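You operate a simulated robot arm through the tools that you are given. There is no shell and no other tool. Be economical: measure what you need, move in short steps, check, and stop when the job is done.

You are at the controls of a simulated robot arm. One attempt, no reset.

Task
Draw about 90 ml buttermilk into the green cup, about 125 ml into the orange one.
Fine: each stands under the can's tap in turn, tap shut after each; set the first aside on the work table; the second stays under the shut tap; spill nothing. Set down upright: what you pick out.
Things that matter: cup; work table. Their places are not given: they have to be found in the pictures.

It is judged by the outcome, as a careful person would: the job done as asked, and still so three seconds after it is handed in. It fails if anything else is knocked over, pushed out of place, dropped, spilled or broken.

Robot
A 7-joint arm with a two-finger parallel gripper, fixed in place. Base frame: the origin is at the foot of the arm, x ahead of it, y to its left, z up; the work surface is at about z = 0.8. Readings come in m, degrees, newtons and seconds.
With the tool pointing down near the work surface it reaches from about 0.3 to 0.7 m from the base axis. Its first joint turns from -66.0 to 66.0 degrees. Payload 1.57 kg.
The tool frame sits at the grasp point between the pads (the TCP): z along the fingers, y along the line on which they close. The tips reach 0.03 m beyond it. Largest opening 0.11 m; finger width 0.024, thickness 0.012; the body of the gripper, 0.048 by 0.112 m, starts 0.078 m behind the TCP.
Orientation is that of the tool frame in the base frame, as [roll, pitch, yaw] about the fixed x, y, z axes, in that order (R = Rz(yaw) Ry(pitch) Rx(roll)). With the fingers straight down and closing along the base's y, the tool's x points along the base's -x, its y along +y and its z along -z.

Tools
- The arm moves only by the tool arm_command. Its argument "commands" is a list of rows, each an object of numbers (a shift or turn left out is 0, a gripper value left out holds the last): "x", "y", "z": the shift along the tool's x, y, z in units of 50 mm (1.0 is 50 mm); "ax", "ay", "az": the turn, a rotation vector about the tool's x, y, z in units of 5 degrees (1.0 is 5 degrees). In form: [{"x": .., "y": .., "z": .., "ax": .., "ay": .., "az": ..}, ...]. A call has 1 to 20 rows; each row shifts and turns the commanded pose from where the row before left it, along the tool's axes as they then stand. "grip" is the opening, from 0 (shut) to 1 (fully open), set as the call begins (left out, the last holds). A call with a number of a shift or a turn outside -1 to 1 is refused whole. A row lasts 0.2 s, in which the tool goes at most 0.05 m and 8.6 degrees; a call with a longer step from one row to the next is refused whole, and so is a gripper value outside its range. A pose out of reach is approached as far as the arm can. The call stops where the force on the tool passes 40 N (or 10 N more than at its start, if that is more) or the arm is blocked; 0.2 s more then pass. Each finger travels about 0.108 m/s and halts on what it meets, pressing with about 41 N; the grip force reading is that of the motor and also rises with nothing between the fingers. The clock runs only during rows and for 0.2 s after the last one: add rows that do not move to give the fingers time. The reply holds the time, the measured pose of the TCP, the force on the tool along the base axes, the opening and the grip force, in the units named above and with some noise, with the torque about the TCP (base axes, N m) and any sound that the robot's microphone picked up.
- Cameras (640 x 400 px; columns grow to the right, rows downward): "scene" is fixed at [0.1472, -0.3797, 1.4027]; the picture's right is [0.90, -0.43, 0.00], its down [-0.25, -0.53, -0.81] and it looks along [0.35, 0.73, -0.59] (base axes); focal length 355 px, centre (320, 200). "wrist" rides on the gripper at [0.07, 0.016, -0.141] in the tool frame; the picture's right is [-0.23, 0.97, 0.00], its down [-0.86, -0.20, -0.48] and it looks along [-0.47, -0.11, 0.88] (tool axes); focal length 222 px, centre (320, 200).
- capture(camera): a new picture of that camera. The clock stands still meanwhile.
- locate(camera, pixels): for up to 12 pixels [column, row] of the newest picture of that camera ("zoom" is the newest enlarged one), the place [x, y, z] in the base frame of the surface seen there, good to about 0.002 m. The clock stands still meanwhile.
- enlarge(camera, box): a new picture of the part [left, top, right, bottom] of that camera's present view, enlarged. The clock stands still meanwhile.
- job_done(): hands the job in; it is judged then, once.

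Go step by step. Measure first, check grasps and placings, and put right what went wrong. The budget is 80 turns and 46 pictures, counting those below and the enlarged ones. Unless the task says otherwise, let go and move clear before handing in, and close with one line.

The tools are called as name(argument=value, ...) on one line, values as JSON. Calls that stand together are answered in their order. arm_command: Moves the arm, as the interface text tells. Its arguments: {"type":"object","properties":{"commands":{"type":"array","items":{"type":"object","properties":{"x":{"type":"number"},"y":{"type":"number"},"z":{"type":"number"},"ax":{"type":"number"},"ay":{"type":"number"},"az":{"type":"number"}}}},"grip":{"type":"number"}},"required":["commands"]} The other tools are called the same way: capture (camera) takes a picture; locate (camera, pixels) gives the place of the surface under pixels of a picture; enlarge (camera, box) takes an enlarged picture of a part of a camera's view; job_done () hands the job in.

At the start:

```text
clock: 0.0
position: [0.4233, -0.0248, 1.1223]
tool_rot: [-179.9, 0.0, -180.0]
wrist_force: [0.4, -0.1, 0.3]
wrist_torque: [0.03, -0.02, -0.01]
width: 0.1101
grasp_force: 0.0
```

scene: 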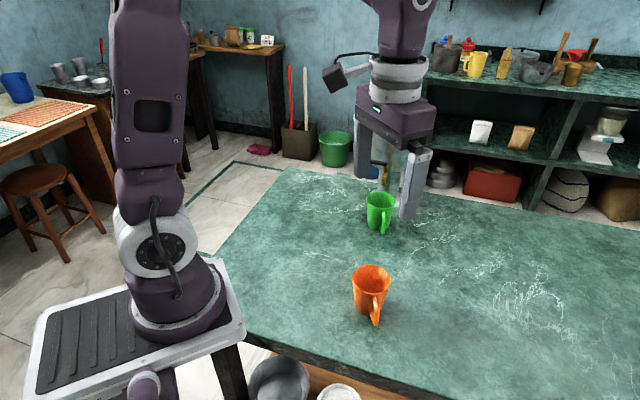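
wrist: 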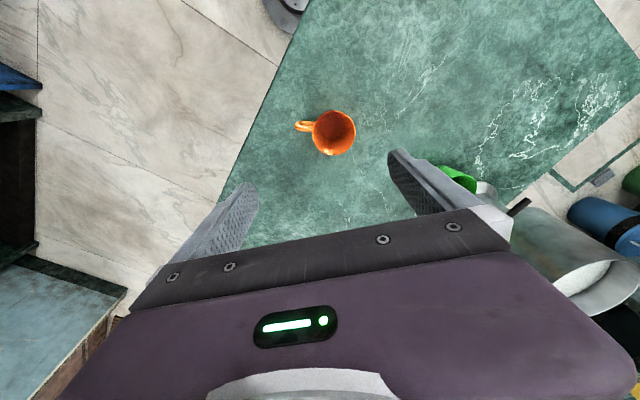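

The scene shows the green cup at (380,212), the orange cup at (371,290), and the can partly hidden behind the gripper near (390,165). I'll zoom in and measure.

enlarge(camera="scene", box=[310, 120, 470, 340])

locate(camera="scene", pixels=[[371, 268], [371, 300], [376, 320], [380, 195], [375, 225], [388, 228], [388, 160], [378, 172], [405, 165], [300, 250], [500, 300]])

locate(camera="wrist", pixels=[[335, 133], [303, 127], [457, 177], [560, 250], [590, 280], [520, 207], [620, 230], [485, 187]])

```text
1.82 times, centred on (390, 230) of scene
```

zoom: 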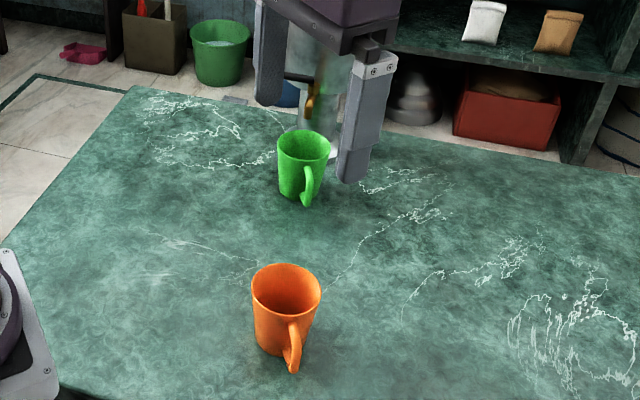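

```text
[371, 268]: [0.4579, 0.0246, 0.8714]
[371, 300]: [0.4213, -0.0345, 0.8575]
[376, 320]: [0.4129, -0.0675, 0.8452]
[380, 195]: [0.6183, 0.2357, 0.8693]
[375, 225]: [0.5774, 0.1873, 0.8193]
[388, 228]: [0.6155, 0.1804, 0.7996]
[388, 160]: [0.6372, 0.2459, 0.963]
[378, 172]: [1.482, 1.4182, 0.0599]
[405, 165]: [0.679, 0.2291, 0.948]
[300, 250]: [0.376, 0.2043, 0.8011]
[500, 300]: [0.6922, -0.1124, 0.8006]
```

```text
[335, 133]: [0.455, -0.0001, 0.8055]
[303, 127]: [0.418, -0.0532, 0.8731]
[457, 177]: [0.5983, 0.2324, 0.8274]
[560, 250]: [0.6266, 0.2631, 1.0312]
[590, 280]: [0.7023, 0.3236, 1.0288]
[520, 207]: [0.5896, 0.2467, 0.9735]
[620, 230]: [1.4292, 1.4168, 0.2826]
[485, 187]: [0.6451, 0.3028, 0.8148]
```

The gripper hides the can's tap, so I'll move the arm left and back to clear the view.

arm_command(commands=[{"x": 0.5, "y": 0.7}, {"x": 0.5, "y": 0.7}, {"x": 0.5, "y": 0.7}, {"y": 0.8}, {"y": 0.8}])

capture(camera="wrist")

enlarge(camera="scene", box=[320, 120, 480, 240])

```text
clock: 1.2
position: [0.3499, 0.1591, 1.1203]
tool_rot: [179.9, 0.0, 179.9]
wrist_force: [-0.1, 0.2, 0.2]
wrist_torque: [-0.02, 0.0, 0.0]
width: 0.1098
grasp_force: 0.0
```

```text
42 pictures are left
```

wrist: 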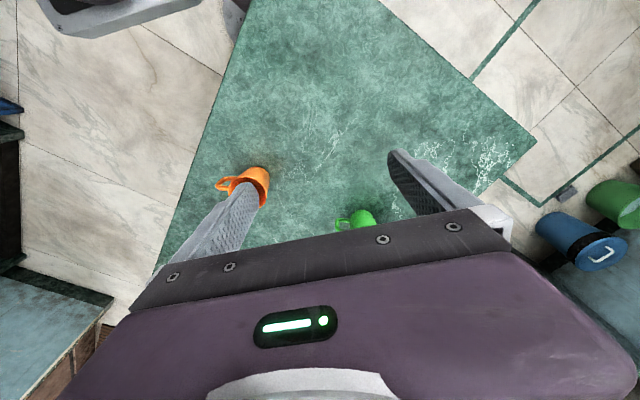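

```text
3.33 times, centred on (400, 180) of scene
```

zoom: 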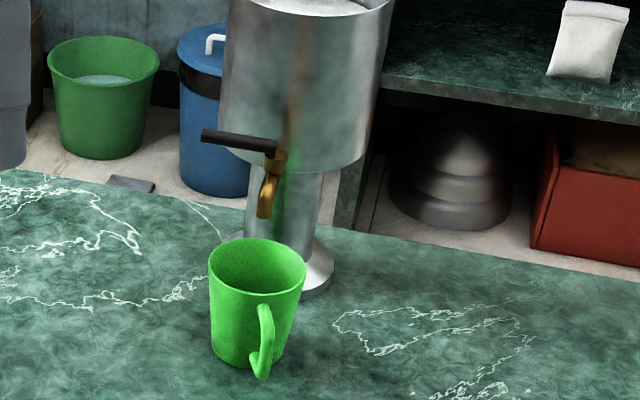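

The can now shows a brass spout near zoom (268,195) and a black lever from (205,135) to (275,147). I'll measure those, along with the cups and the base.

locate(camera="zoom", pixels=[[206, 136], [240, 142], [272, 148], [282, 160], [270, 185], [264, 214], [300, 130], [235, 90], [360, 90], [300, 200], [318, 285], [228, 236]])

locate(camera="zoom", pixels=[[212, 266], [258, 241], [304, 272], [253, 296], [213, 350], [248, 368], [284, 350], [262, 305], [263, 375], [255, 270], [255, 360], [270, 345]])

enlarge(camera="scene", box=[330, 250, 420, 340])

```text
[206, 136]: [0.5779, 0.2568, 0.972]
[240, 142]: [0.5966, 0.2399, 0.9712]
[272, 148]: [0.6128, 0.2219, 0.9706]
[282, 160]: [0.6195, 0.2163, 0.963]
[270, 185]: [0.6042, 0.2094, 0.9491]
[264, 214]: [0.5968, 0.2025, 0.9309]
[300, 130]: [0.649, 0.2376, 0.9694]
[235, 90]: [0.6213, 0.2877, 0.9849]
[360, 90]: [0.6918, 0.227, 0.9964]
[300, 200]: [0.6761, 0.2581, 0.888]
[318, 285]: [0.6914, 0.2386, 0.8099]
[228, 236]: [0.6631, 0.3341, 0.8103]
```

```text
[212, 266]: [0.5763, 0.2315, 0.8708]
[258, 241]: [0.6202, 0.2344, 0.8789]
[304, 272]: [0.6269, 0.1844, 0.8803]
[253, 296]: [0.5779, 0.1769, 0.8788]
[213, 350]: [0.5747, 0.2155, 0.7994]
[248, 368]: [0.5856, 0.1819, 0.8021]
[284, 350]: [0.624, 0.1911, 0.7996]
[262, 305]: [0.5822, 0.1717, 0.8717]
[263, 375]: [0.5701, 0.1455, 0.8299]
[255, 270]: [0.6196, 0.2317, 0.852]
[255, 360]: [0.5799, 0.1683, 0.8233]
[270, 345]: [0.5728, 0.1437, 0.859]
```

```text
4.44 times, centred on (375, 295) of scene
```

zoom: 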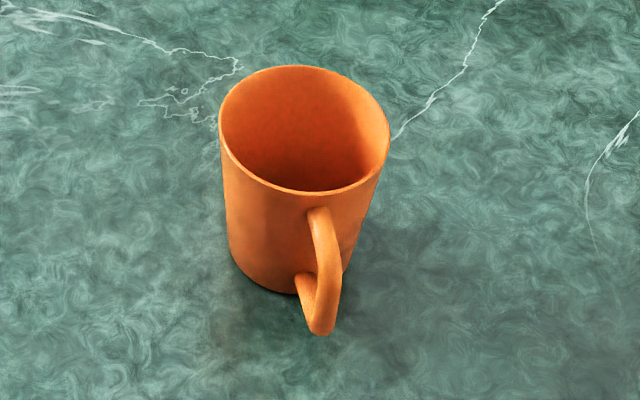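

The green cup, centred near (0.60,0.207), already stands under the spout. I'll look closely at the tap and at the can top to work out how the lever turns.

enlarge(camera="scene", box=[360, 95, 424, 180])

```text
4.71 times, centred on (392, 138) of scene
```

zoom: 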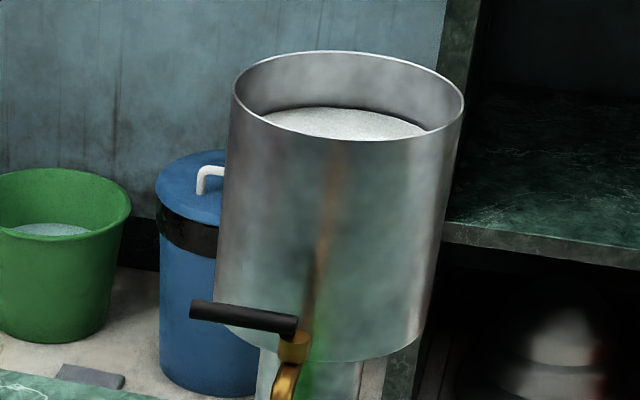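

locate(camera="zoom", pixels=[[345, 138], [235, 100], [462, 98], [348, 53], [340, 125], [192, 310], [290, 325], [297, 345], [330, 360], [420, 338], [218, 322], [350, 250]])

enlarge(camera="scene", box=[372, 145, 404, 180])

```text
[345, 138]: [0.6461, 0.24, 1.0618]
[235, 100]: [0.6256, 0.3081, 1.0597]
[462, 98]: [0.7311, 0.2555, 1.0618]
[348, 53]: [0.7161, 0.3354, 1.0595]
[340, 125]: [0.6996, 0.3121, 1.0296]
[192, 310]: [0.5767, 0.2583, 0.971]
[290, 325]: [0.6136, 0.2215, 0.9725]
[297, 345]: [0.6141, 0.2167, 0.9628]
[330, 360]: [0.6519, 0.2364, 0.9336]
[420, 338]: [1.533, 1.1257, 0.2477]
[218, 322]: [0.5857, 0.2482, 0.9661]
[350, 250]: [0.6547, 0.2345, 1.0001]
```

```text
11.43 times, centred on (388, 162) of scene
```

zoom: 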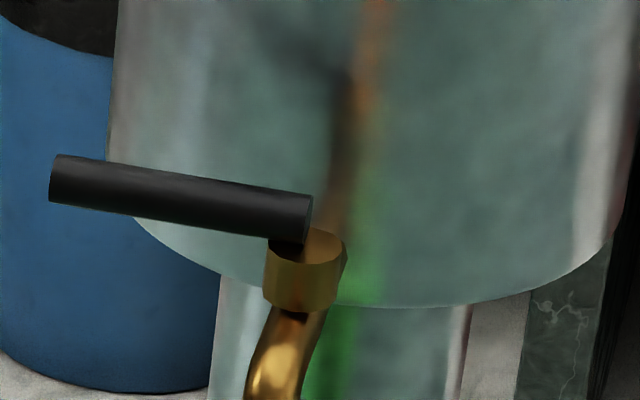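

The lever turns about a vertical axis near (0.618,0.223) and is now across the spout, which is shut. Swinging its end outward over the spout opens it. I'll narrow the fingers, yaw 45° and hover above the lever so they straddle it.

arm_command(commands=[{"az": 1}, {"az": 1}, {"az": 1}, {"az": 1}, {"az": 1}, {"az": 1}, {"az": 1}, {"az": 1}, {"az": 1}, {"x": -0.333, "y": 0.782}, {"x": -0.333, "y": 0.782}, {"x": -0.333, "y": 0.782}, {"x": -0.333, "y": 0.782}, {"x": -0.333, "y": 0.782}, {"x": -0.333, "y": 0.782}, {}], grip=0.22)

enlarge(camera="scene", box=[330, 90, 450, 240])

```text
clock: 4.6
position: [0.5759, 0.2568, 1.1203]
tool_rot: [-179.0, 0.6, 136.7]
wrist_force: [-1.7, -0.6, 0.1]
wrist_torque: [-0.01, 0.04, 0.02]
width: 0.0242
grasp_force: 0.0
out of reach, approached as far as the arm can: row 15
```

```text
2.67 times, centred on (390, 165) of scene
```

zoom: 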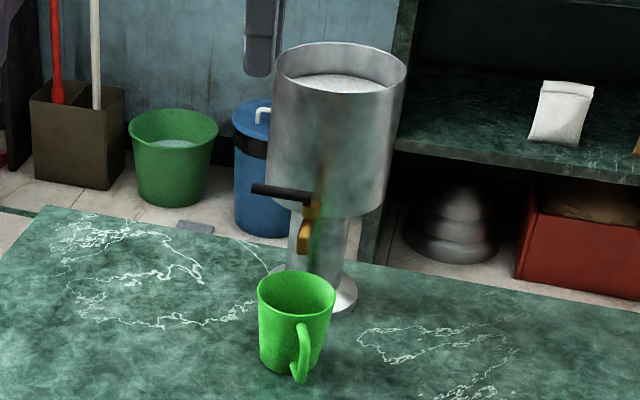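

At this height the arm stops just short at (0.576,0.257), though reach should improve lower down. I'll descend to z≈1.03, still above the lever, and read the pose.

arm_command(commands=[{"z": 0.6}, {"z": 0.6}, {"z": 0.6}, {}])

enlarge(camera="scene", box=[350, 100, 430, 180])

```text
clock: 5.6
position: [0.5849, 0.2552, 1.0293]
tool_rot: [-180.0, 0.0, 135.0]
wrist_force: [-0.1, -0.3, 0.0]
wrist_torque: [0.03, -0.02, 0.0]
width: 0.0243
grasp_force: 0.1
```

```text
5.00 times, centred on (390, 140) of scene
```

zoom: 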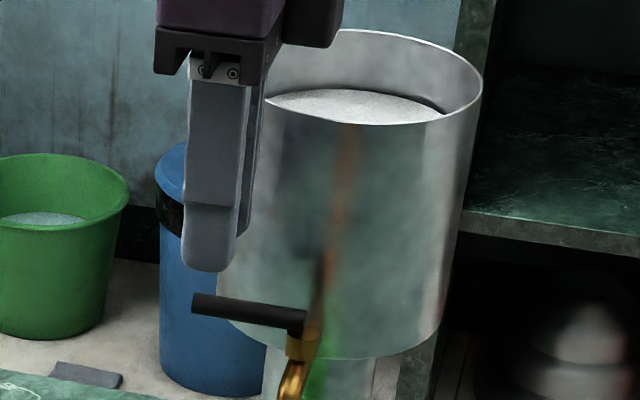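

Aligned over the lever: x+y is 0.840 against 0.841 for the lever. I'll lower the fingers around it.

arm_command(commands=[{"z": 0.35}, {"z": 0.35}])

enlarge(camera="scene", box=[350, 100, 430, 180])

```text
clock: 6.2
position: [0.585, 0.254, 0.9942]
tool_rot: [-179.9, 0.0, 135.0]
wrist_force: [0.1, 0.2, -0.2]
wrist_torque: [0.01, 0.0, 0.02]
width: 0.0243
grasp_force: 0.0
```

```text
5.00 times, centred on (390, 140) of scene
```

zoom: 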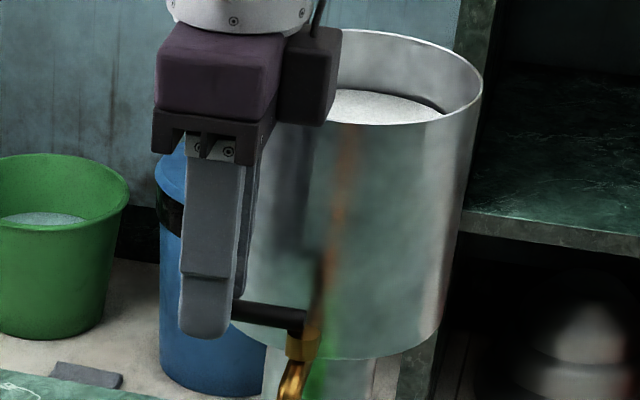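

The fingers straddle the lever. I'll close them gently on it.

arm_command(commands=[{}, {}], grip=0.12)

```text
clock: 6.8
position: [0.5855, 0.2536, 0.9942]
tool_rot: [179.9, 0.1, 135.0]
wrist_force: [0.1, -1.1, 0.3]
wrist_torque: [-0.02, 0.0, 0.01]
width: 0.0135
grasp_force: 0.0
```

The fingers hold the lever with little slack. I'll run a short test pulse, opening about 30° and returning, to hear and see the flow.

arm_command(commands=[{"x": -0.0034, "y": -0.0778, "az": -1}, {"x": -0.0034, "y": -0.0778, "az": -1}, {"x": -0.0034, "y": -0.0778, "az": -1}, {"x": -0.0034, "y": -0.0778, "az": -1}, {"x": -0.0034, "y": -0.0778, "az": -1}, {"x": -0.0034, "y": -0.0778, "az": -1}, {"x": -0.0034, "y": 0.0778, "az": 1}, {"x": -0.0034, "y": 0.0778, "az": 1}, {"x": -0.0034, "y": 0.0778, "az": 1}, {"x": -0.0034, "y": 0.0778, "az": 1}, {"x": -0.0034, "y": 0.0778, "az": 1}, {"x": -0.0034, "y": 0.0778, "az": 1}, {"y": 0.05}])

enlarge(camera="scene", box=[350, 140, 430, 240])

```text
clock: 9.6
position: [0.5866, 0.2566, 0.9971]
tool_rot: [180.0, -0.1, 135.0]
wrist_force: [0.3, 0.1, -0.2]
wrist_torque: [-0.01, 0.01, -0.03]
width: 0.0135
grasp_force: 0.1
```

```text
4.00 times, centred on (390, 190) of scene
```

zoom: 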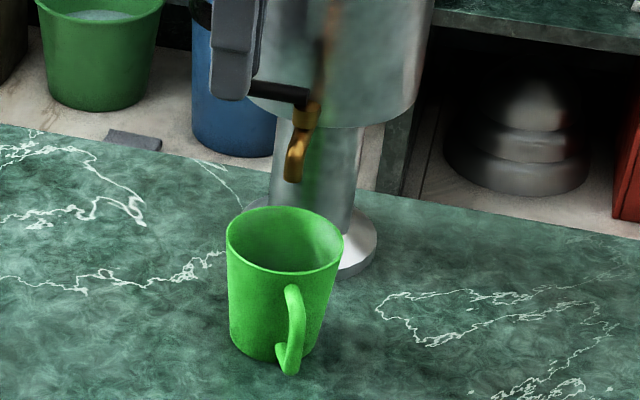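

No liquid is visible yet and there was no sound. The clock stops between calls, so I'll open to 30° and look at the spout there.

arm_command(commands=[{"y": -0.05, "z": 0.05}, {"x": -0.0034, "y": -0.0778, "az": -1}, {"x": -0.0034, "y": -0.0778, "az": -1}, {"x": -0.0034, "y": -0.0778, "az": -1}, {"x": -0.0034, "y": -0.0778, "az": -1}, {"x": -0.0034, "y": -0.0778, "az": -1}, {"x": -0.0034, "y": -0.0778, "az": -1}])

enlarge(camera="scene", box=[350, 140, 430, 240])

```text
clock: 11.2
position: [0.5738, 0.2347, 0.9951]
tool_rot: [179.9, 0.1, 165.2]
wrist_force: [-0.3, 0.9, 0.4]
wrist_torque: [-0.03, -0.04, 0.01]
width: 0.0135
grasp_force: 0.0
```

```text
4.00 times, centred on (390, 190) of scene
```

zoom: 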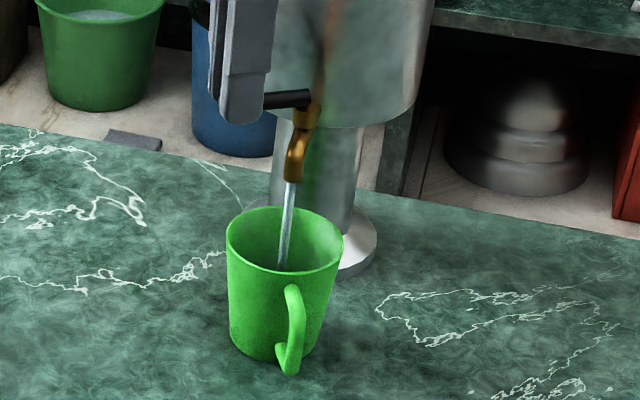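

A thin stream is running into the cup at (285,240) in the zoom. I'll hold for 1 s and look again.

arm_command(commands=[{}, {}, {}, {}])

enlarge(camera="scene", box=[360, 180, 410, 230])

capture(camera="wrist")

```text
clock: 12.2
position: [0.5742, 0.2352, 0.994]
tool_rot: [180.0, 0.0, 164.9]
wrist_force: [0.2, 0.3, -0.1]
wrist_torque: [-0.01, -0.01, -0.05]
width: 0.0129
grasp_force: 0.1
```

```text
8.00 times, centred on (385, 205) of scene
```

zoom: 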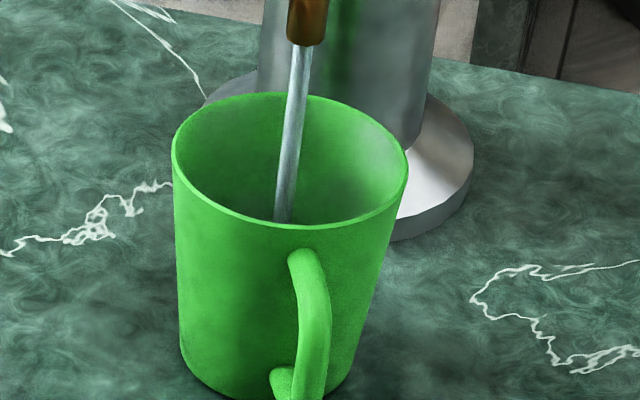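

```text
31 pictures are left
```

wrist: 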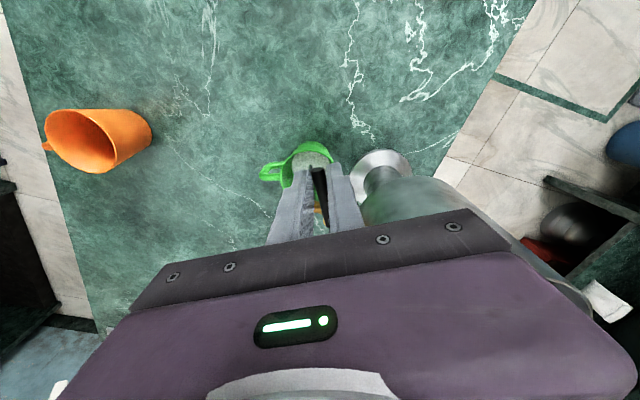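

The wrist camera sees the liquid in the cup at (312,153). I'll locate its surface.

enlarge(camera="wrist", box=[255, 130, 345, 200])

locate(camera="wrist", pixels=[[312, 153], [318, 158], [306, 152], [300, 168], [312, 143], [330, 157]])

```text
5.71 times, centred on (300, 165) of wrist
```

zoom: 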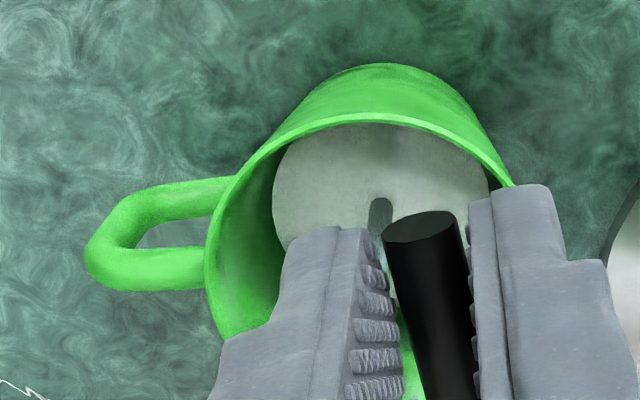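

```text
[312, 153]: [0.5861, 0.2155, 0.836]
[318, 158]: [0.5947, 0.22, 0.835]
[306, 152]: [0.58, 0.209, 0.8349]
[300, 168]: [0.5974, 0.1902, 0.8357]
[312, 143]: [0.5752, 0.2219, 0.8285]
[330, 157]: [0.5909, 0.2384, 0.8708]
```

The liquid surface is already at z≈0.835. Before any more time passes I'll measure the liquid's rim and the cup's inside to estimate the volume.

locate(camera="zoom", pixels=[[276, 195], [284, 235], [290, 160], [320, 134], [380, 128], [440, 140], [485, 180], [330, 200], [212, 250], [380, 118], [212, 225], [238, 290]])

```text
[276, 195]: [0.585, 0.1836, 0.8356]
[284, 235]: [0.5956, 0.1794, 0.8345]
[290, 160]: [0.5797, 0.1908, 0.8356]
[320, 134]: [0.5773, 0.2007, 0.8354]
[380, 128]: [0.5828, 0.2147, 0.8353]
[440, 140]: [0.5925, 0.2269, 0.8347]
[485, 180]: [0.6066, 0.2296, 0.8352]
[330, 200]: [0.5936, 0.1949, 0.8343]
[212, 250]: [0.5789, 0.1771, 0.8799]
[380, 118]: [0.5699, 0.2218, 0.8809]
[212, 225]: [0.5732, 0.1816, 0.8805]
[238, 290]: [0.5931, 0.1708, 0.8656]
```

Level 0.835, floor about 0.8055 and inner radius about 0.026–0.027 give roughly 64 ml, so the flow is about 20 ml/s at this angle. Closing takes 1.2 s and adds about 12 ml, so I'll hold 0.2 s, close and re-measure.

arm_command(commands=[{}, {"x": -0.0034, "y": 0.0778, "az": 1}, {"x": -0.0034, "y": 0.0778, "az": 1}, {"x": -0.0034, "y": 0.0778, "az": 1}, {"x": -0.0034, "y": 0.0778, "az": 1}, {"x": -0.0034, "y": 0.0778, "az": 1}, {"x": -0.0034, "y": 0.0778, "az": 1}, {"y": 0.05}])

enlarge(camera="wrist", box=[225, 110, 345, 210])

enlarge(camera="scene", box=[360, 150, 420, 230])

```text
clock: 14.0
position: [0.5881, 0.2562, 0.9951]
tool_rot: [180.0, 0.0, 134.9]
wrist_force: [-1.4, -2.3, -0.5]
wrist_torque: [-0.03, 0.04, -0.02]
width: 0.0148
grasp_force: 0.9
```

```text
4.00 times, centred on (285, 160) of wrist
```

zoom: 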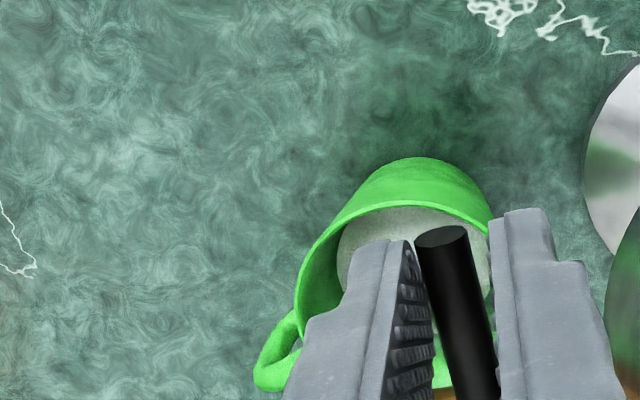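

```text
5.00 times, centred on (390, 190) of scene
```

zoom: 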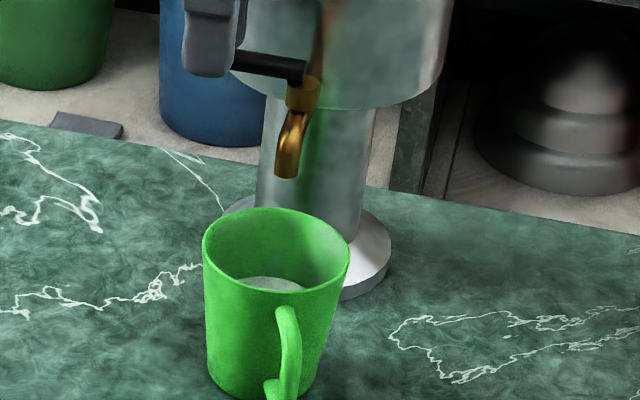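

The tap is shut and the milk now shows in the scene zoom at (265,284). I'll measure the level and the inner rim.

locate(camera="zoom", pixels=[[265, 284], [250, 283], [285, 286], [240, 280], [300, 287], [268, 279], [205, 240], [345, 255], [270, 210], [275, 291]])

```text
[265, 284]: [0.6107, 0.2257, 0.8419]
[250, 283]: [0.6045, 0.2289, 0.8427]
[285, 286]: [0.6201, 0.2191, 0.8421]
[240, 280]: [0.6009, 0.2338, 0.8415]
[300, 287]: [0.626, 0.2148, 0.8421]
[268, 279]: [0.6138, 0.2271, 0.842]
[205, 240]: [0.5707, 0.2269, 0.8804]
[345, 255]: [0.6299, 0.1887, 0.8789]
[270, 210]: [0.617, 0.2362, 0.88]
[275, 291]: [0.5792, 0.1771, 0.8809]
```

The level is 0.842, which makes about 81 ml. I'll add a small pulse to 20°, which should give 9–10 ml.

arm_command(commands=[{"y": -0.05}, {"x": -0.0034, "y": -0.0778, "az": -1}, {"x": -0.0034, "y": -0.0778, "az": -1}, {"x": -0.0034, "y": -0.0778, "az": -1}, {"x": -0.0034, "y": -0.0778, "az": -1}, {"x": -0.0034, "y": 0.0778, "az": 1}, {"x": -0.0034, "y": 0.0778, "az": 1}, {"x": -0.0034, "y": 0.0778, "az": 1}, {"x": -0.0034, "y": 0.0778, "az": 1}, {"y": 0.07}])

enlarge(camera="scene", box=[360, 150, 420, 230])

locate(camera="zoom", pixels=[[265, 284], [250, 280], [285, 284], [265, 276], [300, 285]])

```text
clock: 16.2
position: [0.5877, 0.2574, 0.9948]
tool_rot: [-179.9, 0.0, 134.9]
wrist_force: [-2.1, -3.9, -1.4]
wrist_torque: [-0.09, 0.01, -0.01]
width: 0.0164
grasp_force: 1.6
```

```text
5.00 times, centred on (390, 190) of scene
```

zoom: 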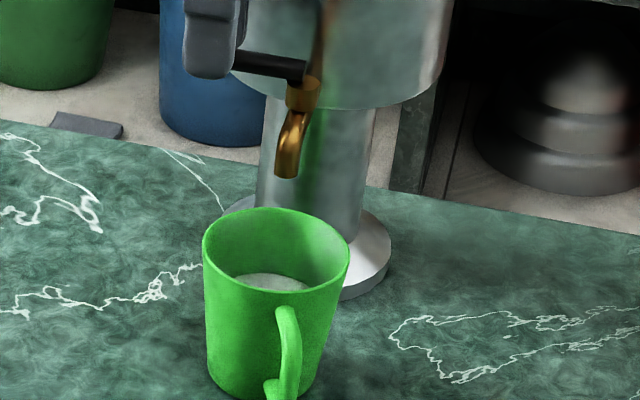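

```text
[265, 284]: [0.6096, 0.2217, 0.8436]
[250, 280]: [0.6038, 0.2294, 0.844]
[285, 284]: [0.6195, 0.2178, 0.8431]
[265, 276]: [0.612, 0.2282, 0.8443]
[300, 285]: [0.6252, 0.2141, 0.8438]
```

That rose only 1.8 mm, about 4.5 ml, bringing it to about 86 ml. One more identical pulse should reach about 90.

arm_command(commands=[{"y": -0.07}, {"x": -0.0034, "y": -0.0778, "az": -1}, {"x": -0.0034, "y": -0.0778, "az": -1}, {"x": -0.0034, "y": -0.0778, "az": -1}, {"x": -0.0034, "y": -0.0778, "az": -1}, {"x": -0.0034, "y": 0.0778, "az": 1}, {"x": -0.0034, "y": 0.0778, "az": 1}, {"x": -0.0034, "y": 0.0778, "az": 1}, {"x": -0.0034, "y": 0.0778, "az": 1}, {"y": 0.08}])

enlarge(camera="scene", box=[360, 190, 410, 230])

locate(camera="zoom", pixels=[[240, 155], [270, 155], [220, 150], [250, 145], [290, 155], [176, 95], [390, 115], [180, 250], [340, 300]])

```text
clock: 18.4
position: [0.5892, 0.257, 0.9942]
tool_rot: [-179.9, 0.0, 134.9]
wrist_force: [-2.6, -1.3, -1.0]
wrist_torque: [-0.03, 0.07, -0.03]
width: 0.0159
grasp_force: 1.3
```

```text
10.00 times, centred on (385, 210) of scene
```

zoom: 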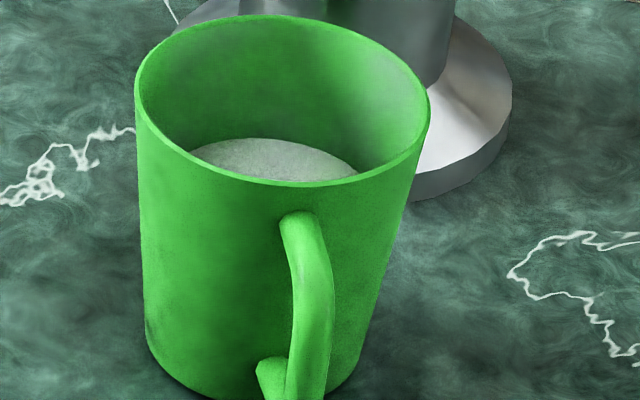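

```text
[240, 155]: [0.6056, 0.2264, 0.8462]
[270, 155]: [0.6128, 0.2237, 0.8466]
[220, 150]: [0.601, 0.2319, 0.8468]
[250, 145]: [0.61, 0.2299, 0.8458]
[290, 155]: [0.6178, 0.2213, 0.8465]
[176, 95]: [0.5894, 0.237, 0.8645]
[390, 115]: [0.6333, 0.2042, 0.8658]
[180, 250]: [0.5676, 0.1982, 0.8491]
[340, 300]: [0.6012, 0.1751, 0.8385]
```

The level is now 0.8463. I'll pin down the liquid's edge and wall radii to firm up the volume.

locate(camera="zoom", pixels=[[196, 151], [230, 141], [262, 139], [300, 143], [335, 157], [355, 172], [250, 128], [138, 95], [427, 110], [280, 18], [230, 180], [160, 365]])

```text
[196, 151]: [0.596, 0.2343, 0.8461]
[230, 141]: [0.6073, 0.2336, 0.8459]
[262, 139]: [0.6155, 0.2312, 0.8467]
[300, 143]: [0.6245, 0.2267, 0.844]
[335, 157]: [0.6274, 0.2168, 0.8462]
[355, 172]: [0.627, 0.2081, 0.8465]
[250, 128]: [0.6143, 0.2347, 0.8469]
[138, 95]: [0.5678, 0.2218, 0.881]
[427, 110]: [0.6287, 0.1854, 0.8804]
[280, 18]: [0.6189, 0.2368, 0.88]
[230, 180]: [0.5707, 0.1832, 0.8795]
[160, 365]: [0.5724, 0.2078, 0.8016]
```

The volume works out to about 90 ml (level 0.846, radius tapering from 0.025 to 0.029) and the tap is shut. I'll let go of the lever, rise and back away.

arm_command(commands=[{"y": -0.08}, {}, {"z": -0.4}, {"z": -0.6}, {"z": -0.6}, {"x": 0.118, "y": -0.825}, {"x": 0.118, "y": -0.825}, {"x": 0.118, "y": -0.825}, {"x": 0.118, "y": -0.825}, {"x": 0.118, "y": -0.825}, {"x": 0.118, "y": -0.825}, {}], grip=0.25)

enlarge(camera="scene", box=[360, 95, 424, 180])

locate(camera="zoom", pixels=[[340, 125], [300, 122], [380, 125], [345, 115], [310, 130], [400, 130], [360, 130], [280, 118], [192, 310], [290, 325]])

```text
clock: 21.0
position: [0.3857, 0.1072, 1.0738]
tool_rot: [-180.0, 0.0, 135.0]
wrist_force: [0.9, -0.3, 0.4]
wrist_torque: [-0.01, -0.02, 0.03]
width: 0.0278
grasp_force: 0.1
```

```text
4.71 times, centred on (392, 138) of scene
```

zoom: 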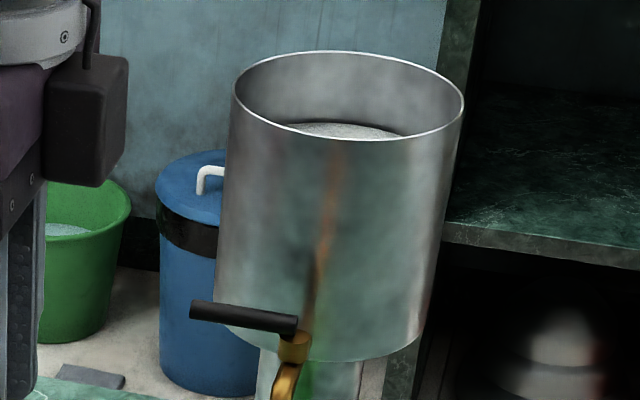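

```text
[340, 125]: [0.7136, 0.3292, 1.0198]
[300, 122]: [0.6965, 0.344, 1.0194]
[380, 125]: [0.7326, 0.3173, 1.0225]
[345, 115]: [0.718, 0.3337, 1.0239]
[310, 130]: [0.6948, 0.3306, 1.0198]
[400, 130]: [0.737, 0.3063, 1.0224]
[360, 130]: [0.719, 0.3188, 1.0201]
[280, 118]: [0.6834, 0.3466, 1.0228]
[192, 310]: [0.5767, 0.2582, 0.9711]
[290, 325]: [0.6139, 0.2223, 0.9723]
```

The can's level dropped from about 1.029 to 1.020, roughly 90–98 ml, and the lever is back at shut. Next I'll turn the tool to θ=+56° for a tilted side grasp that keeps the handle between the fingers.

arm_command(commands=[{"az": -1}, {"az": -1}, {"az": -1}, {"az": -1}, {"az": -1}, {"az": -1}, {"az": -1}, {"az": -1}, {"az": -1}, {"az": -1}, {"az": -1}, {"az": -1}, {"az": -1}, {"az": -1}, {"az": -1}, {"az": -1}, {"az": -1}, {"az": -1}, {"az": -1}, {"az": -1}], grip=1)

arm_command(commands=[{"az": -0.2, "ay": -1}, {"ay": -1}, {"ay": -1}, {"ay": -1}, {"ay": -1}, {"ay": -1}, {"ay": -1}, {"ay": -1}, {"ay": -1}, {}])

```text
clock: 25.2
position: [0.3852, 0.1054, 1.0735]
tool_rot: [179.9, 0.0, -124.9]
wrist_force: [0.0, 0.1, -0.3]
wrist_torque: [-0.01, 0.01, 0.01]
width: 0.1097
grasp_force: 0.1
```

```text
clock: 27.4
position: [0.3858, 0.1046, 1.0729]
tool_rot: [-179.9, 45.1, -124.0]
wrist_force: [0.6, 0.9, -1.0]
wrist_torque: [0.04, 0.03, 0.01]
width: 0.11
grasp_force: 0.1
```

The orientation is right. I'll move to the pre-grasp pose, 13 cm back along the approach line.

arm_command(commands=[{"x": 0.077, "y": -0.399, "z": 0.564}, {"x": 0.077, "y": -0.399, "z": 0.564}, {"x": 0.077, "y": -0.399, "z": 0.564}, {"x": 0.077, "y": -0.399, "z": 0.564}, {"x": 0.077, "y": -0.399, "z": 0.564}, {"x": 0.077, "y": -0.399, "z": 0.564}, {}])

capture(camera="wrist")

capture(camera="scene")

```text
clock: 29.0
position: [0.5457, 0.121, 0.9369]
tool_rot: [-179.8, 45.0, -123.9]
wrist_force: [0.1, -0.3, -0.3]
wrist_torque: [-0.01, 0.0, 0.02]
width: 0.1099
grasp_force: 0.1
```

```text
24 pictures are left
```

wrist: 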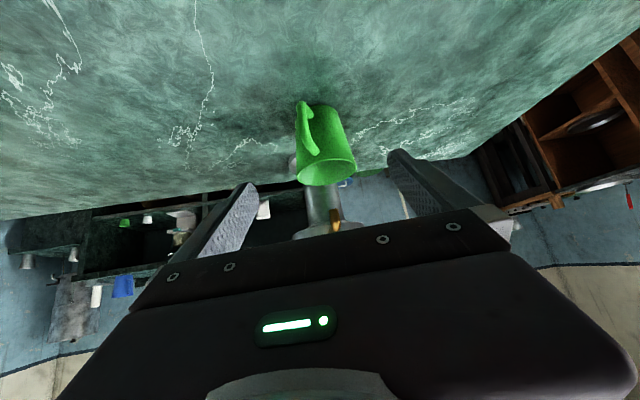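

```text
23 pictures are left
```

scene: 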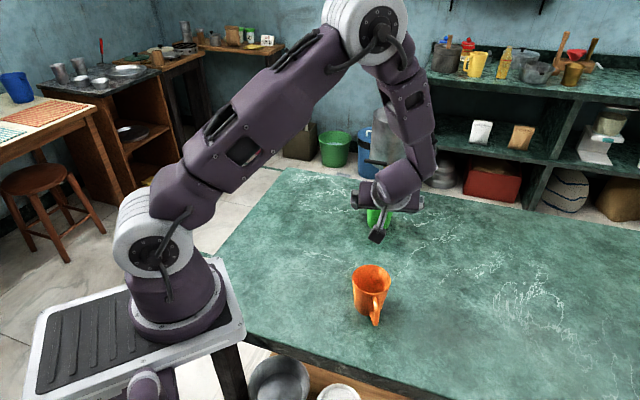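

The cup sits centred between the fingers (column 322) with the handle inside them. I'll advance 13 cm along the tool axis.

arm_command(commands=[{"y": 0.02, "z": 0.52}, {"y": 0.02, "z": 0.52}, {"y": 0.02, "z": 0.52}, {"y": 0.01, "z": 0.52}, {"y": 0.01, "z": 0.52}, {}])

capture(camera="wrist")

enlarge(camera="scene", box=[330, 130, 450, 240])

```text
clock: 30.4
position: [0.5919, 0.2003, 0.8466]
tool_rot: [-179.9, 45.0, -123.8]
wrist_force: [0.0, -0.4, 0.0]
wrist_torque: [-0.04, 0.0, 0.02]
width: 0.1101
grasp_force: 0.0
```

```text
22 pictures are left
```

wrist: 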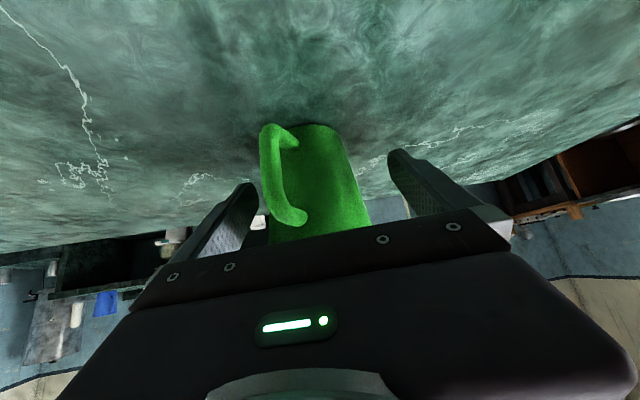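

```text
3.64 times, centred on (390, 185) of scene
```

zoom: 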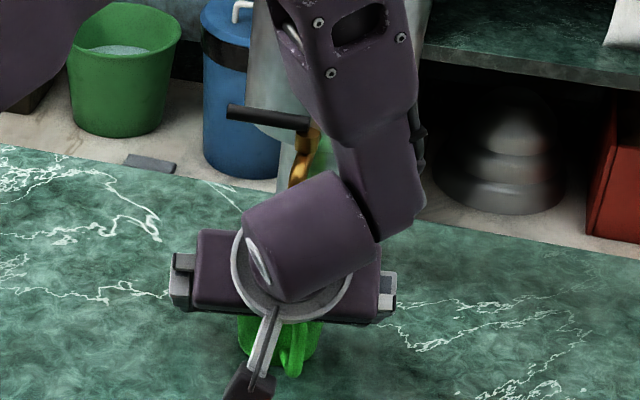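

The cup is between the fingers, 2 mm off-centre, and the forces are nil. I'll close on it.

arm_command(commands=[{}, {}, {}, {}], grip=0.5)

```text
clock: 31.4
position: [0.5926, 0.2011, 0.8459]
tool_rot: [-179.9, 45.0, -124.0]
wrist_force: [0.0, 0.5, 0.0]
wrist_torque: [-0.03, -0.02, 0.03]
width: 0.0689
grasp_force: 40.9
```

Firm grip at width 0.069 and 41 N. I'll lift about 13 mm, then check the load.

arm_command(commands=[{"x": -0.04, "z": -0.04}, {"x": -0.06, "z": -0.06}, {"x": -0.06, "z": -0.06}, {"x": -0.03, "z": -0.03}, {}])

enlarge(camera="scene", box=[330, 130, 450, 240])

```text
clock: 32.6
position: [0.5919, 0.2013, 0.8588]
tool_rot: [-179.9, 45.0, -123.9]
wrist_force: [-0.1, -0.2, -0.7]
wrist_torque: [-0.03, 0.0, 0.03]
width: 0.0686
grasp_force: 40.9
```

```text
3.64 times, centred on (390, 185) of scene
```

zoom: 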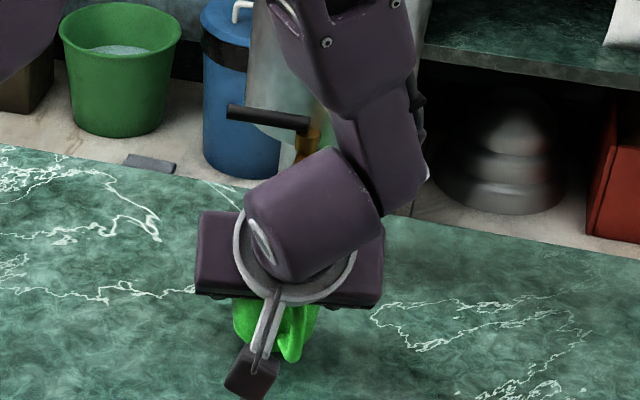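

The load is on the fingers. I'll carry it gently in −x, clear of the spout.

arm_command(commands=[{"x": 0.04, "y": 0.083, "z": -0.04}, {"x": 0.08, "y": 0.166, "z": -0.08}, {"x": 0.1185, "y": 0.2487, "z": -0.1185}, {"x": 0.1185, "y": 0.2487, "z": -0.1185}, {"x": 0.1185, "y": 0.2487, "z": -0.1185}, {"x": 0.1185, "y": 0.2487, "z": -0.1185}, {"x": 0.1185, "y": 0.2487, "z": -0.1185}, {"x": 0.1185, "y": 0.2487, "z": -0.1185}, {"x": 0.1185, "y": 0.2487, "z": -0.1185}, {"x": 0.08, "y": 0.166, "z": -0.08}, {"x": 0.04, "y": 0.083, "z": -0.04}, {}])

capture(camera="scene")

```text
clock: 35.2
position: [0.4577, 0.2005, 0.8595]
tool_rot: [-179.8, 45.0, -124.0]
wrist_force: [-0.3, -0.2, 0.0]
wrist_torque: [-0.01, -0.01, 0.0]
width: 0.0676
grasp_force: 41.5
```

```text
19 pictures are left
```

scene: 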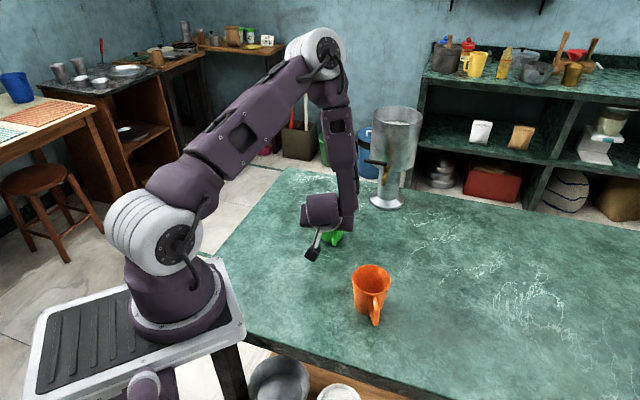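

The wrist force reads about zero and the width is creeping down to 0.0676, so I'll check whether the cup is really held.

capture(camera="wrist")

enlarge(camera="scene", box=[290, 190, 370, 260])

locate(camera="zoom", pixels=[[330, 375], [340, 430], [335, 398], [355, 380], [400, 340], [290, 380], [250, 340]])

```text
18 pictures are left
```

wrist: 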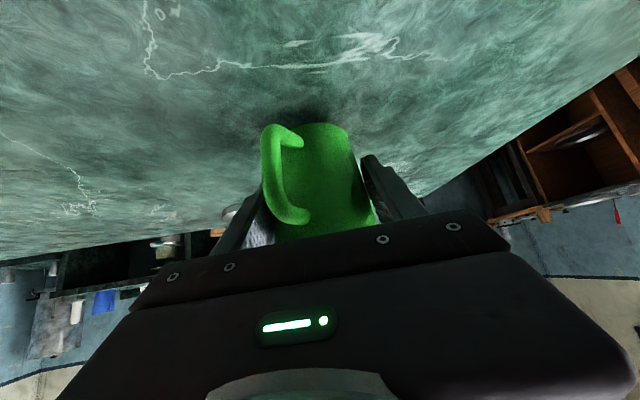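

```text
5.71 times, centred on (330, 225) of scene
```

zoom: 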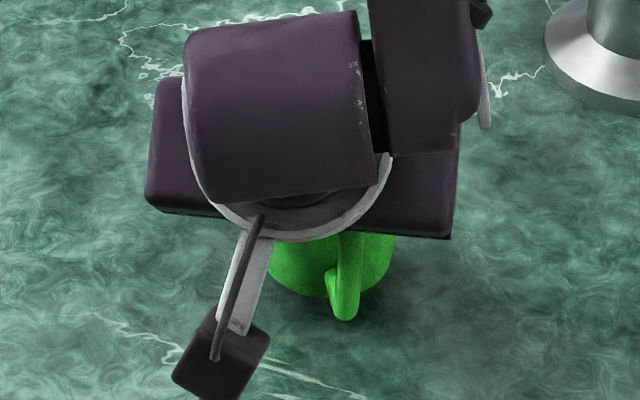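

```text
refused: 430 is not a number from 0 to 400
```

locate(camera="zoom", pixels=[[312, 290], [300, 294], [285, 282], [380, 278], [340, 315], [300, 255], [325, 330]])

locate(camera="wrist", pixels=[[322, 126], [335, 128], [322, 120], [310, 125], [340, 150], [330, 180]])

```text
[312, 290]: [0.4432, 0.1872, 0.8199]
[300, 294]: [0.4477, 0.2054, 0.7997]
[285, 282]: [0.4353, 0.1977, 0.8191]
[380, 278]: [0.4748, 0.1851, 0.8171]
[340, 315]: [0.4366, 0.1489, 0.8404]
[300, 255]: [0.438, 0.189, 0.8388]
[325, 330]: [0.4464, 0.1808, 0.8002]
```

```text
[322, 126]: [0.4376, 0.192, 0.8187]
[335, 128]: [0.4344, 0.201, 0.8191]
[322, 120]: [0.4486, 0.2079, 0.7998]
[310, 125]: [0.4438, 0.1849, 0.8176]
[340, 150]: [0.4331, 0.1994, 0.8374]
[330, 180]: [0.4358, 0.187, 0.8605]
```

The cup is held upright with its base at z≈0.815, so the grip is good. I'll carry it a little further left and lower it onto the table.

arm_command(commands=[{"x": -0.035, "y": 0.08, "z": 0.035}, {"x": -0.073, "y": 0.16, "z": 0.073}, {"x": -0.073, "y": 0.16, "z": 0.073}, {"x": -0.073, "y": 0.16, "z": 0.073}, {"x": -0.073, "y": 0.16, "z": 0.073}, {"x": -0.073, "y": 0.16, "z": 0.073}, {"x": -0.073, "y": 0.16, "z": 0.073}, {"x": -0.073, "y": 0.16, "z": 0.073}, {"x": -0.035, "y": 0.08, "z": 0.035}, {}, {"x": 0.05, "z": 0.05}, {"x": 0.05, "z": 0.05}, {"x": 0.05, "z": 0.05}, {"x": 0.04, "z": 0.04}, {"x": 0.02, "z": 0.02}, {}])

```text
clock: 38.6
position: [0.4263, 0.2717, 0.8454]
tool_rot: [179.9, 45.3, -123.8]
wrist_force: [-4.7, -1.8, 19.2]
wrist_torque: [-0.1, -0.35, -0.09]
width: 0.0672
grasp_force: 41.1
```

It has touched down, with 19 N showing the cup pressed on the table. I'll ease up 1 mm, then open.

arm_command(commands=[{"x": -0.015, "z": -0.015}, {}])

arm_command(commands=[{}, {}, {}], grip=1)

arm_command(commands=[{"z": -0.2}, {"z": -0.5}, {"z": -0.6}, {"z": -0.6}, {"z": -0.6}, {}])

capture(camera="scene")

```text
clock: 39.2
position: [0.4284, 0.2715, 0.8459]
tool_rot: [-179.9, 44.9, -123.8]
wrist_force: [0.6, 1.3, 1.6]
wrist_torque: [0.07, -0.12, 0.02]
width: 0.067
grasp_force: 41.5
```

```text
clock: 40.0
position: [0.4276, 0.2702, 0.8476]
tool_rot: [-179.8, 45.1, -123.9]
wrist_force: [0.2, -0.3, 0.6]
wrist_torque: [-0.02, 0.01, -0.02]
width: 0.11
grasp_force: 0.0
```

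```text
clock: 41.4
position: [0.3902, 0.2012, 0.9341]
tool_rot: [-180.0, 44.9, -124.0]
wrist_force: [-0.6, -0.1, -0.3]
wrist_torque: [0.03, -0.02, 0.01]
width: 0.1099
grasp_force: 0.1
out of reach, approached as far as the arm can: row 5
```

```text
16 pictures are left
```

scene: 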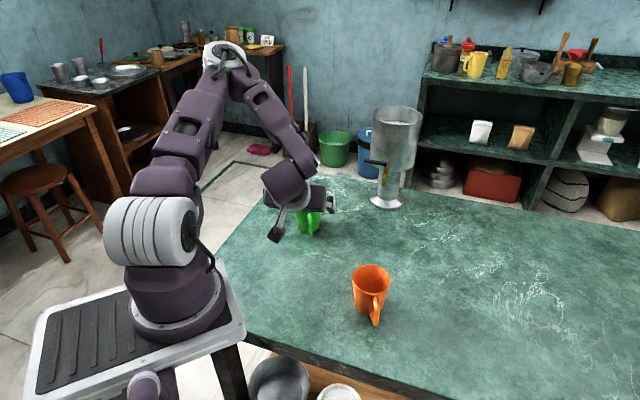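

The green cup stands upright at (308,222). Now I'll measure the orange cup accurately.

enlarge(camera="scene", box=[330, 250, 420, 340])

locate(camera="zoom", pixels=[[221, 110], [388, 140], [305, 69], [290, 188], [228, 235], [250, 275], [280, 290], [345, 270], [322, 325], [325, 230], [260, 165], [340, 120]])

```text
4.44 times, centred on (375, 295) of scene
```

zoom: 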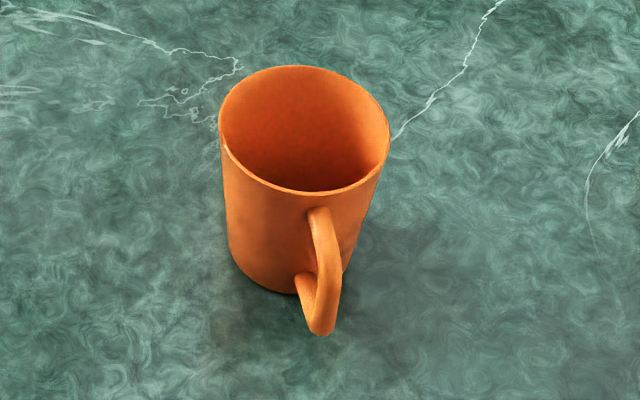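

```text
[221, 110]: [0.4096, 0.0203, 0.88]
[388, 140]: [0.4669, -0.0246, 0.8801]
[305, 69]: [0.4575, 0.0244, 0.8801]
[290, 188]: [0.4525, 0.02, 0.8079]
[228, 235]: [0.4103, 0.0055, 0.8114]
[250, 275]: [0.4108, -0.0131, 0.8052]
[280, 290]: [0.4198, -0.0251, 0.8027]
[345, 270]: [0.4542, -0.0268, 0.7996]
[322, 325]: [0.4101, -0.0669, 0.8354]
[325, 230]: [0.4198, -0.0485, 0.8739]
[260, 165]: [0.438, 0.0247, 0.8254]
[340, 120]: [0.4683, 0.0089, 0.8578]
```

The orange cup's centre is about (0.4385,−0.003), its rim is at 0.88 and its handle has the same heading. I'll move to hover above its grasp pose.

arm_command(commands=[{"x": 0.293, "y": -0.515, "z": -0.415}, {"x": 0.293, "y": -0.515, "z": -0.415}, {"x": 0.293, "y": -0.515, "z": -0.415}, {"x": 0.293, "y": -0.515, "z": -0.415}, {"x": 0.293, "y": -0.515, "z": -0.415}, {"x": 0.293, "y": -0.515, "z": -0.415}, {}, {}])

```text
clock: 43.2
position: [0.4332, -0.01, 0.9577]
tool_rot: [-180.0, 45.0, -123.9]
wrist_force: [0.1, 0.8, -0.6]
wrist_torque: [0.0, 0.01, -0.01]
width: 0.1099
grasp_force: 0.1
```

I'm at the hover as planned. I'll go straight down to z≈0.846, with the fingers passing on either side of the cup.

arm_command(commands=[{"x": 0.264, "z": 0.264}, {"x": 0.264, "z": 0.264}, {"x": 0.264, "z": 0.264}, {"x": 0.264, "z": 0.264}, {"x": 0.264, "z": 0.264}, {"x": 0.264, "z": 0.264}, {}])

capture(camera="wrist")

```text
clock: 44.8
position: [0.4343, -0.0095, 0.8489]
tool_rot: [-179.9, 45.0, -123.9]
wrist_force: [0.1, -0.5, 0.3]
wrist_torque: [0.02, 0.0, -0.04]
width: 0.1101
grasp_force: 0.0
```

```text
14 pictures are left
```

wrist: 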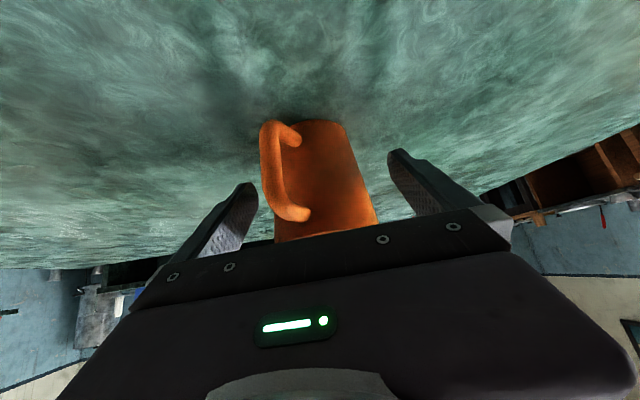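

The geometry matches the green grasp. I'll close, then lift 15 mm.

arm_command(commands=[{}, {}, {}, {}], grip=0.5)

arm_command(commands=[{"x": -0.06, "z": -0.06}, {"x": -0.08, "z": -0.08}, {"x": -0.06, "z": -0.06}, {}, {}])

```text
clock: 45.8
position: [0.4343, -0.0104, 0.8476]
tool_rot: [-179.9, 45.0, -123.9]
wrist_force: [-0.2, -0.4, -0.2]
wrist_torque: [0.01, -0.03, 0.0]
width: 0.0682
grasp_force: 40.9
```

```text
clock: 47.0
position: [0.4325, -0.0103, 0.8639]
tool_rot: [-179.8, 45.0, -124.0]
wrist_force: [-0.3, -0.5, -0.9]
wrist_torque: [-0.02, 0.03, 0.0]
width: 0.068
grasp_force: 41.5
```

Held and lifted. I'll carry it straight in under the spout.

arm_command(commands=[{"x": -0.134, "y": -0.012, "z": 0.134}, {"x": -0.2684, "y": -0.0247, "z": 0.2684}, {"x": -0.2684, "y": -0.0247, "z": 0.2684}, {"x": -0.2684, "y": -0.0247, "z": 0.2684}, {"x": -0.2684, "y": -0.0247, "z": 0.2684}, {"x": -0.2684, "y": -0.0247, "z": 0.2684}, {"x": -0.2684, "y": -0.0247, "z": 0.2684}, {"x": -0.2684, "y": -0.0247, "z": 0.2684}, {"x": -0.2684, "y": -0.0247, "z": 0.2684}, {"x": -0.2684, "y": -0.0247, "z": 0.2684}, {"x": -0.2684, "y": -0.0247, "z": 0.2684}, {"x": -0.2684, "y": -0.0247, "z": 0.2684}, {"x": -0.2684, "y": -0.0247, "z": 0.2684}, {"x": -0.2684, "y": -0.0247, "z": 0.2684}, {"x": -0.134, "y": -0.012, "z": 0.134}, {}])

```text
clock: 50.4
position: [0.5959, 0.2015, 0.8621]
tool_rot: [-179.9, 45.0, -124.0]
wrist_force: [0.4, -0.1, -0.5]
wrist_torque: [0.02, -0.02, 0.03]
width: 0.0676
grasp_force: 40.5
```

It's in position at (0.596,0.2015). I'll lower it gently until it touches.

arm_command(commands=[{"x": 0.05, "z": 0.05}, {"x": 0.05, "z": 0.05}, {"x": 0.05, "z": 0.05}, {"x": 0.03, "z": 0.03}, {}])

```text
clock: 51.6
position: [0.5954, 0.1997, 0.8496]
tool_rot: [-179.9, 45.0, -123.9]
wrist_force: [0.0, 0.4, -0.3]
wrist_torque: [-0.01, -0.02, -0.01]
width: 0.0676
grasp_force: 40.9
```

Not yet in contact, so I'll lower another 1–2 mm.

arm_command(commands=[{"x": 0.014, "z": 0.014}, {"x": 0.01, "z": 0.01}, {}])

```text
clock: 52.4
position: [0.5957, 0.2003, 0.8473]
tool_rot: [-179.8, 44.9, -124.0]
wrist_force: [0.3, -0.6, -0.6]
wrist_torque: [-0.03, 0.02, -0.03]
width: 0.0674
grasp_force: 40.8
```

arm_command(commands=[{"x": 0.014, "z": 0.014}, {}])

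```text
clock: 53.0
position: [0.5964, 0.2014, 0.8475]
tool_rot: [-179.9, 45.1, -124.0]
wrist_force: [-1.5, -0.1, 5.0]
wrist_torque: [-0.02, -0.05, 0.0]
width: 0.0675
grasp_force: 40.6
```

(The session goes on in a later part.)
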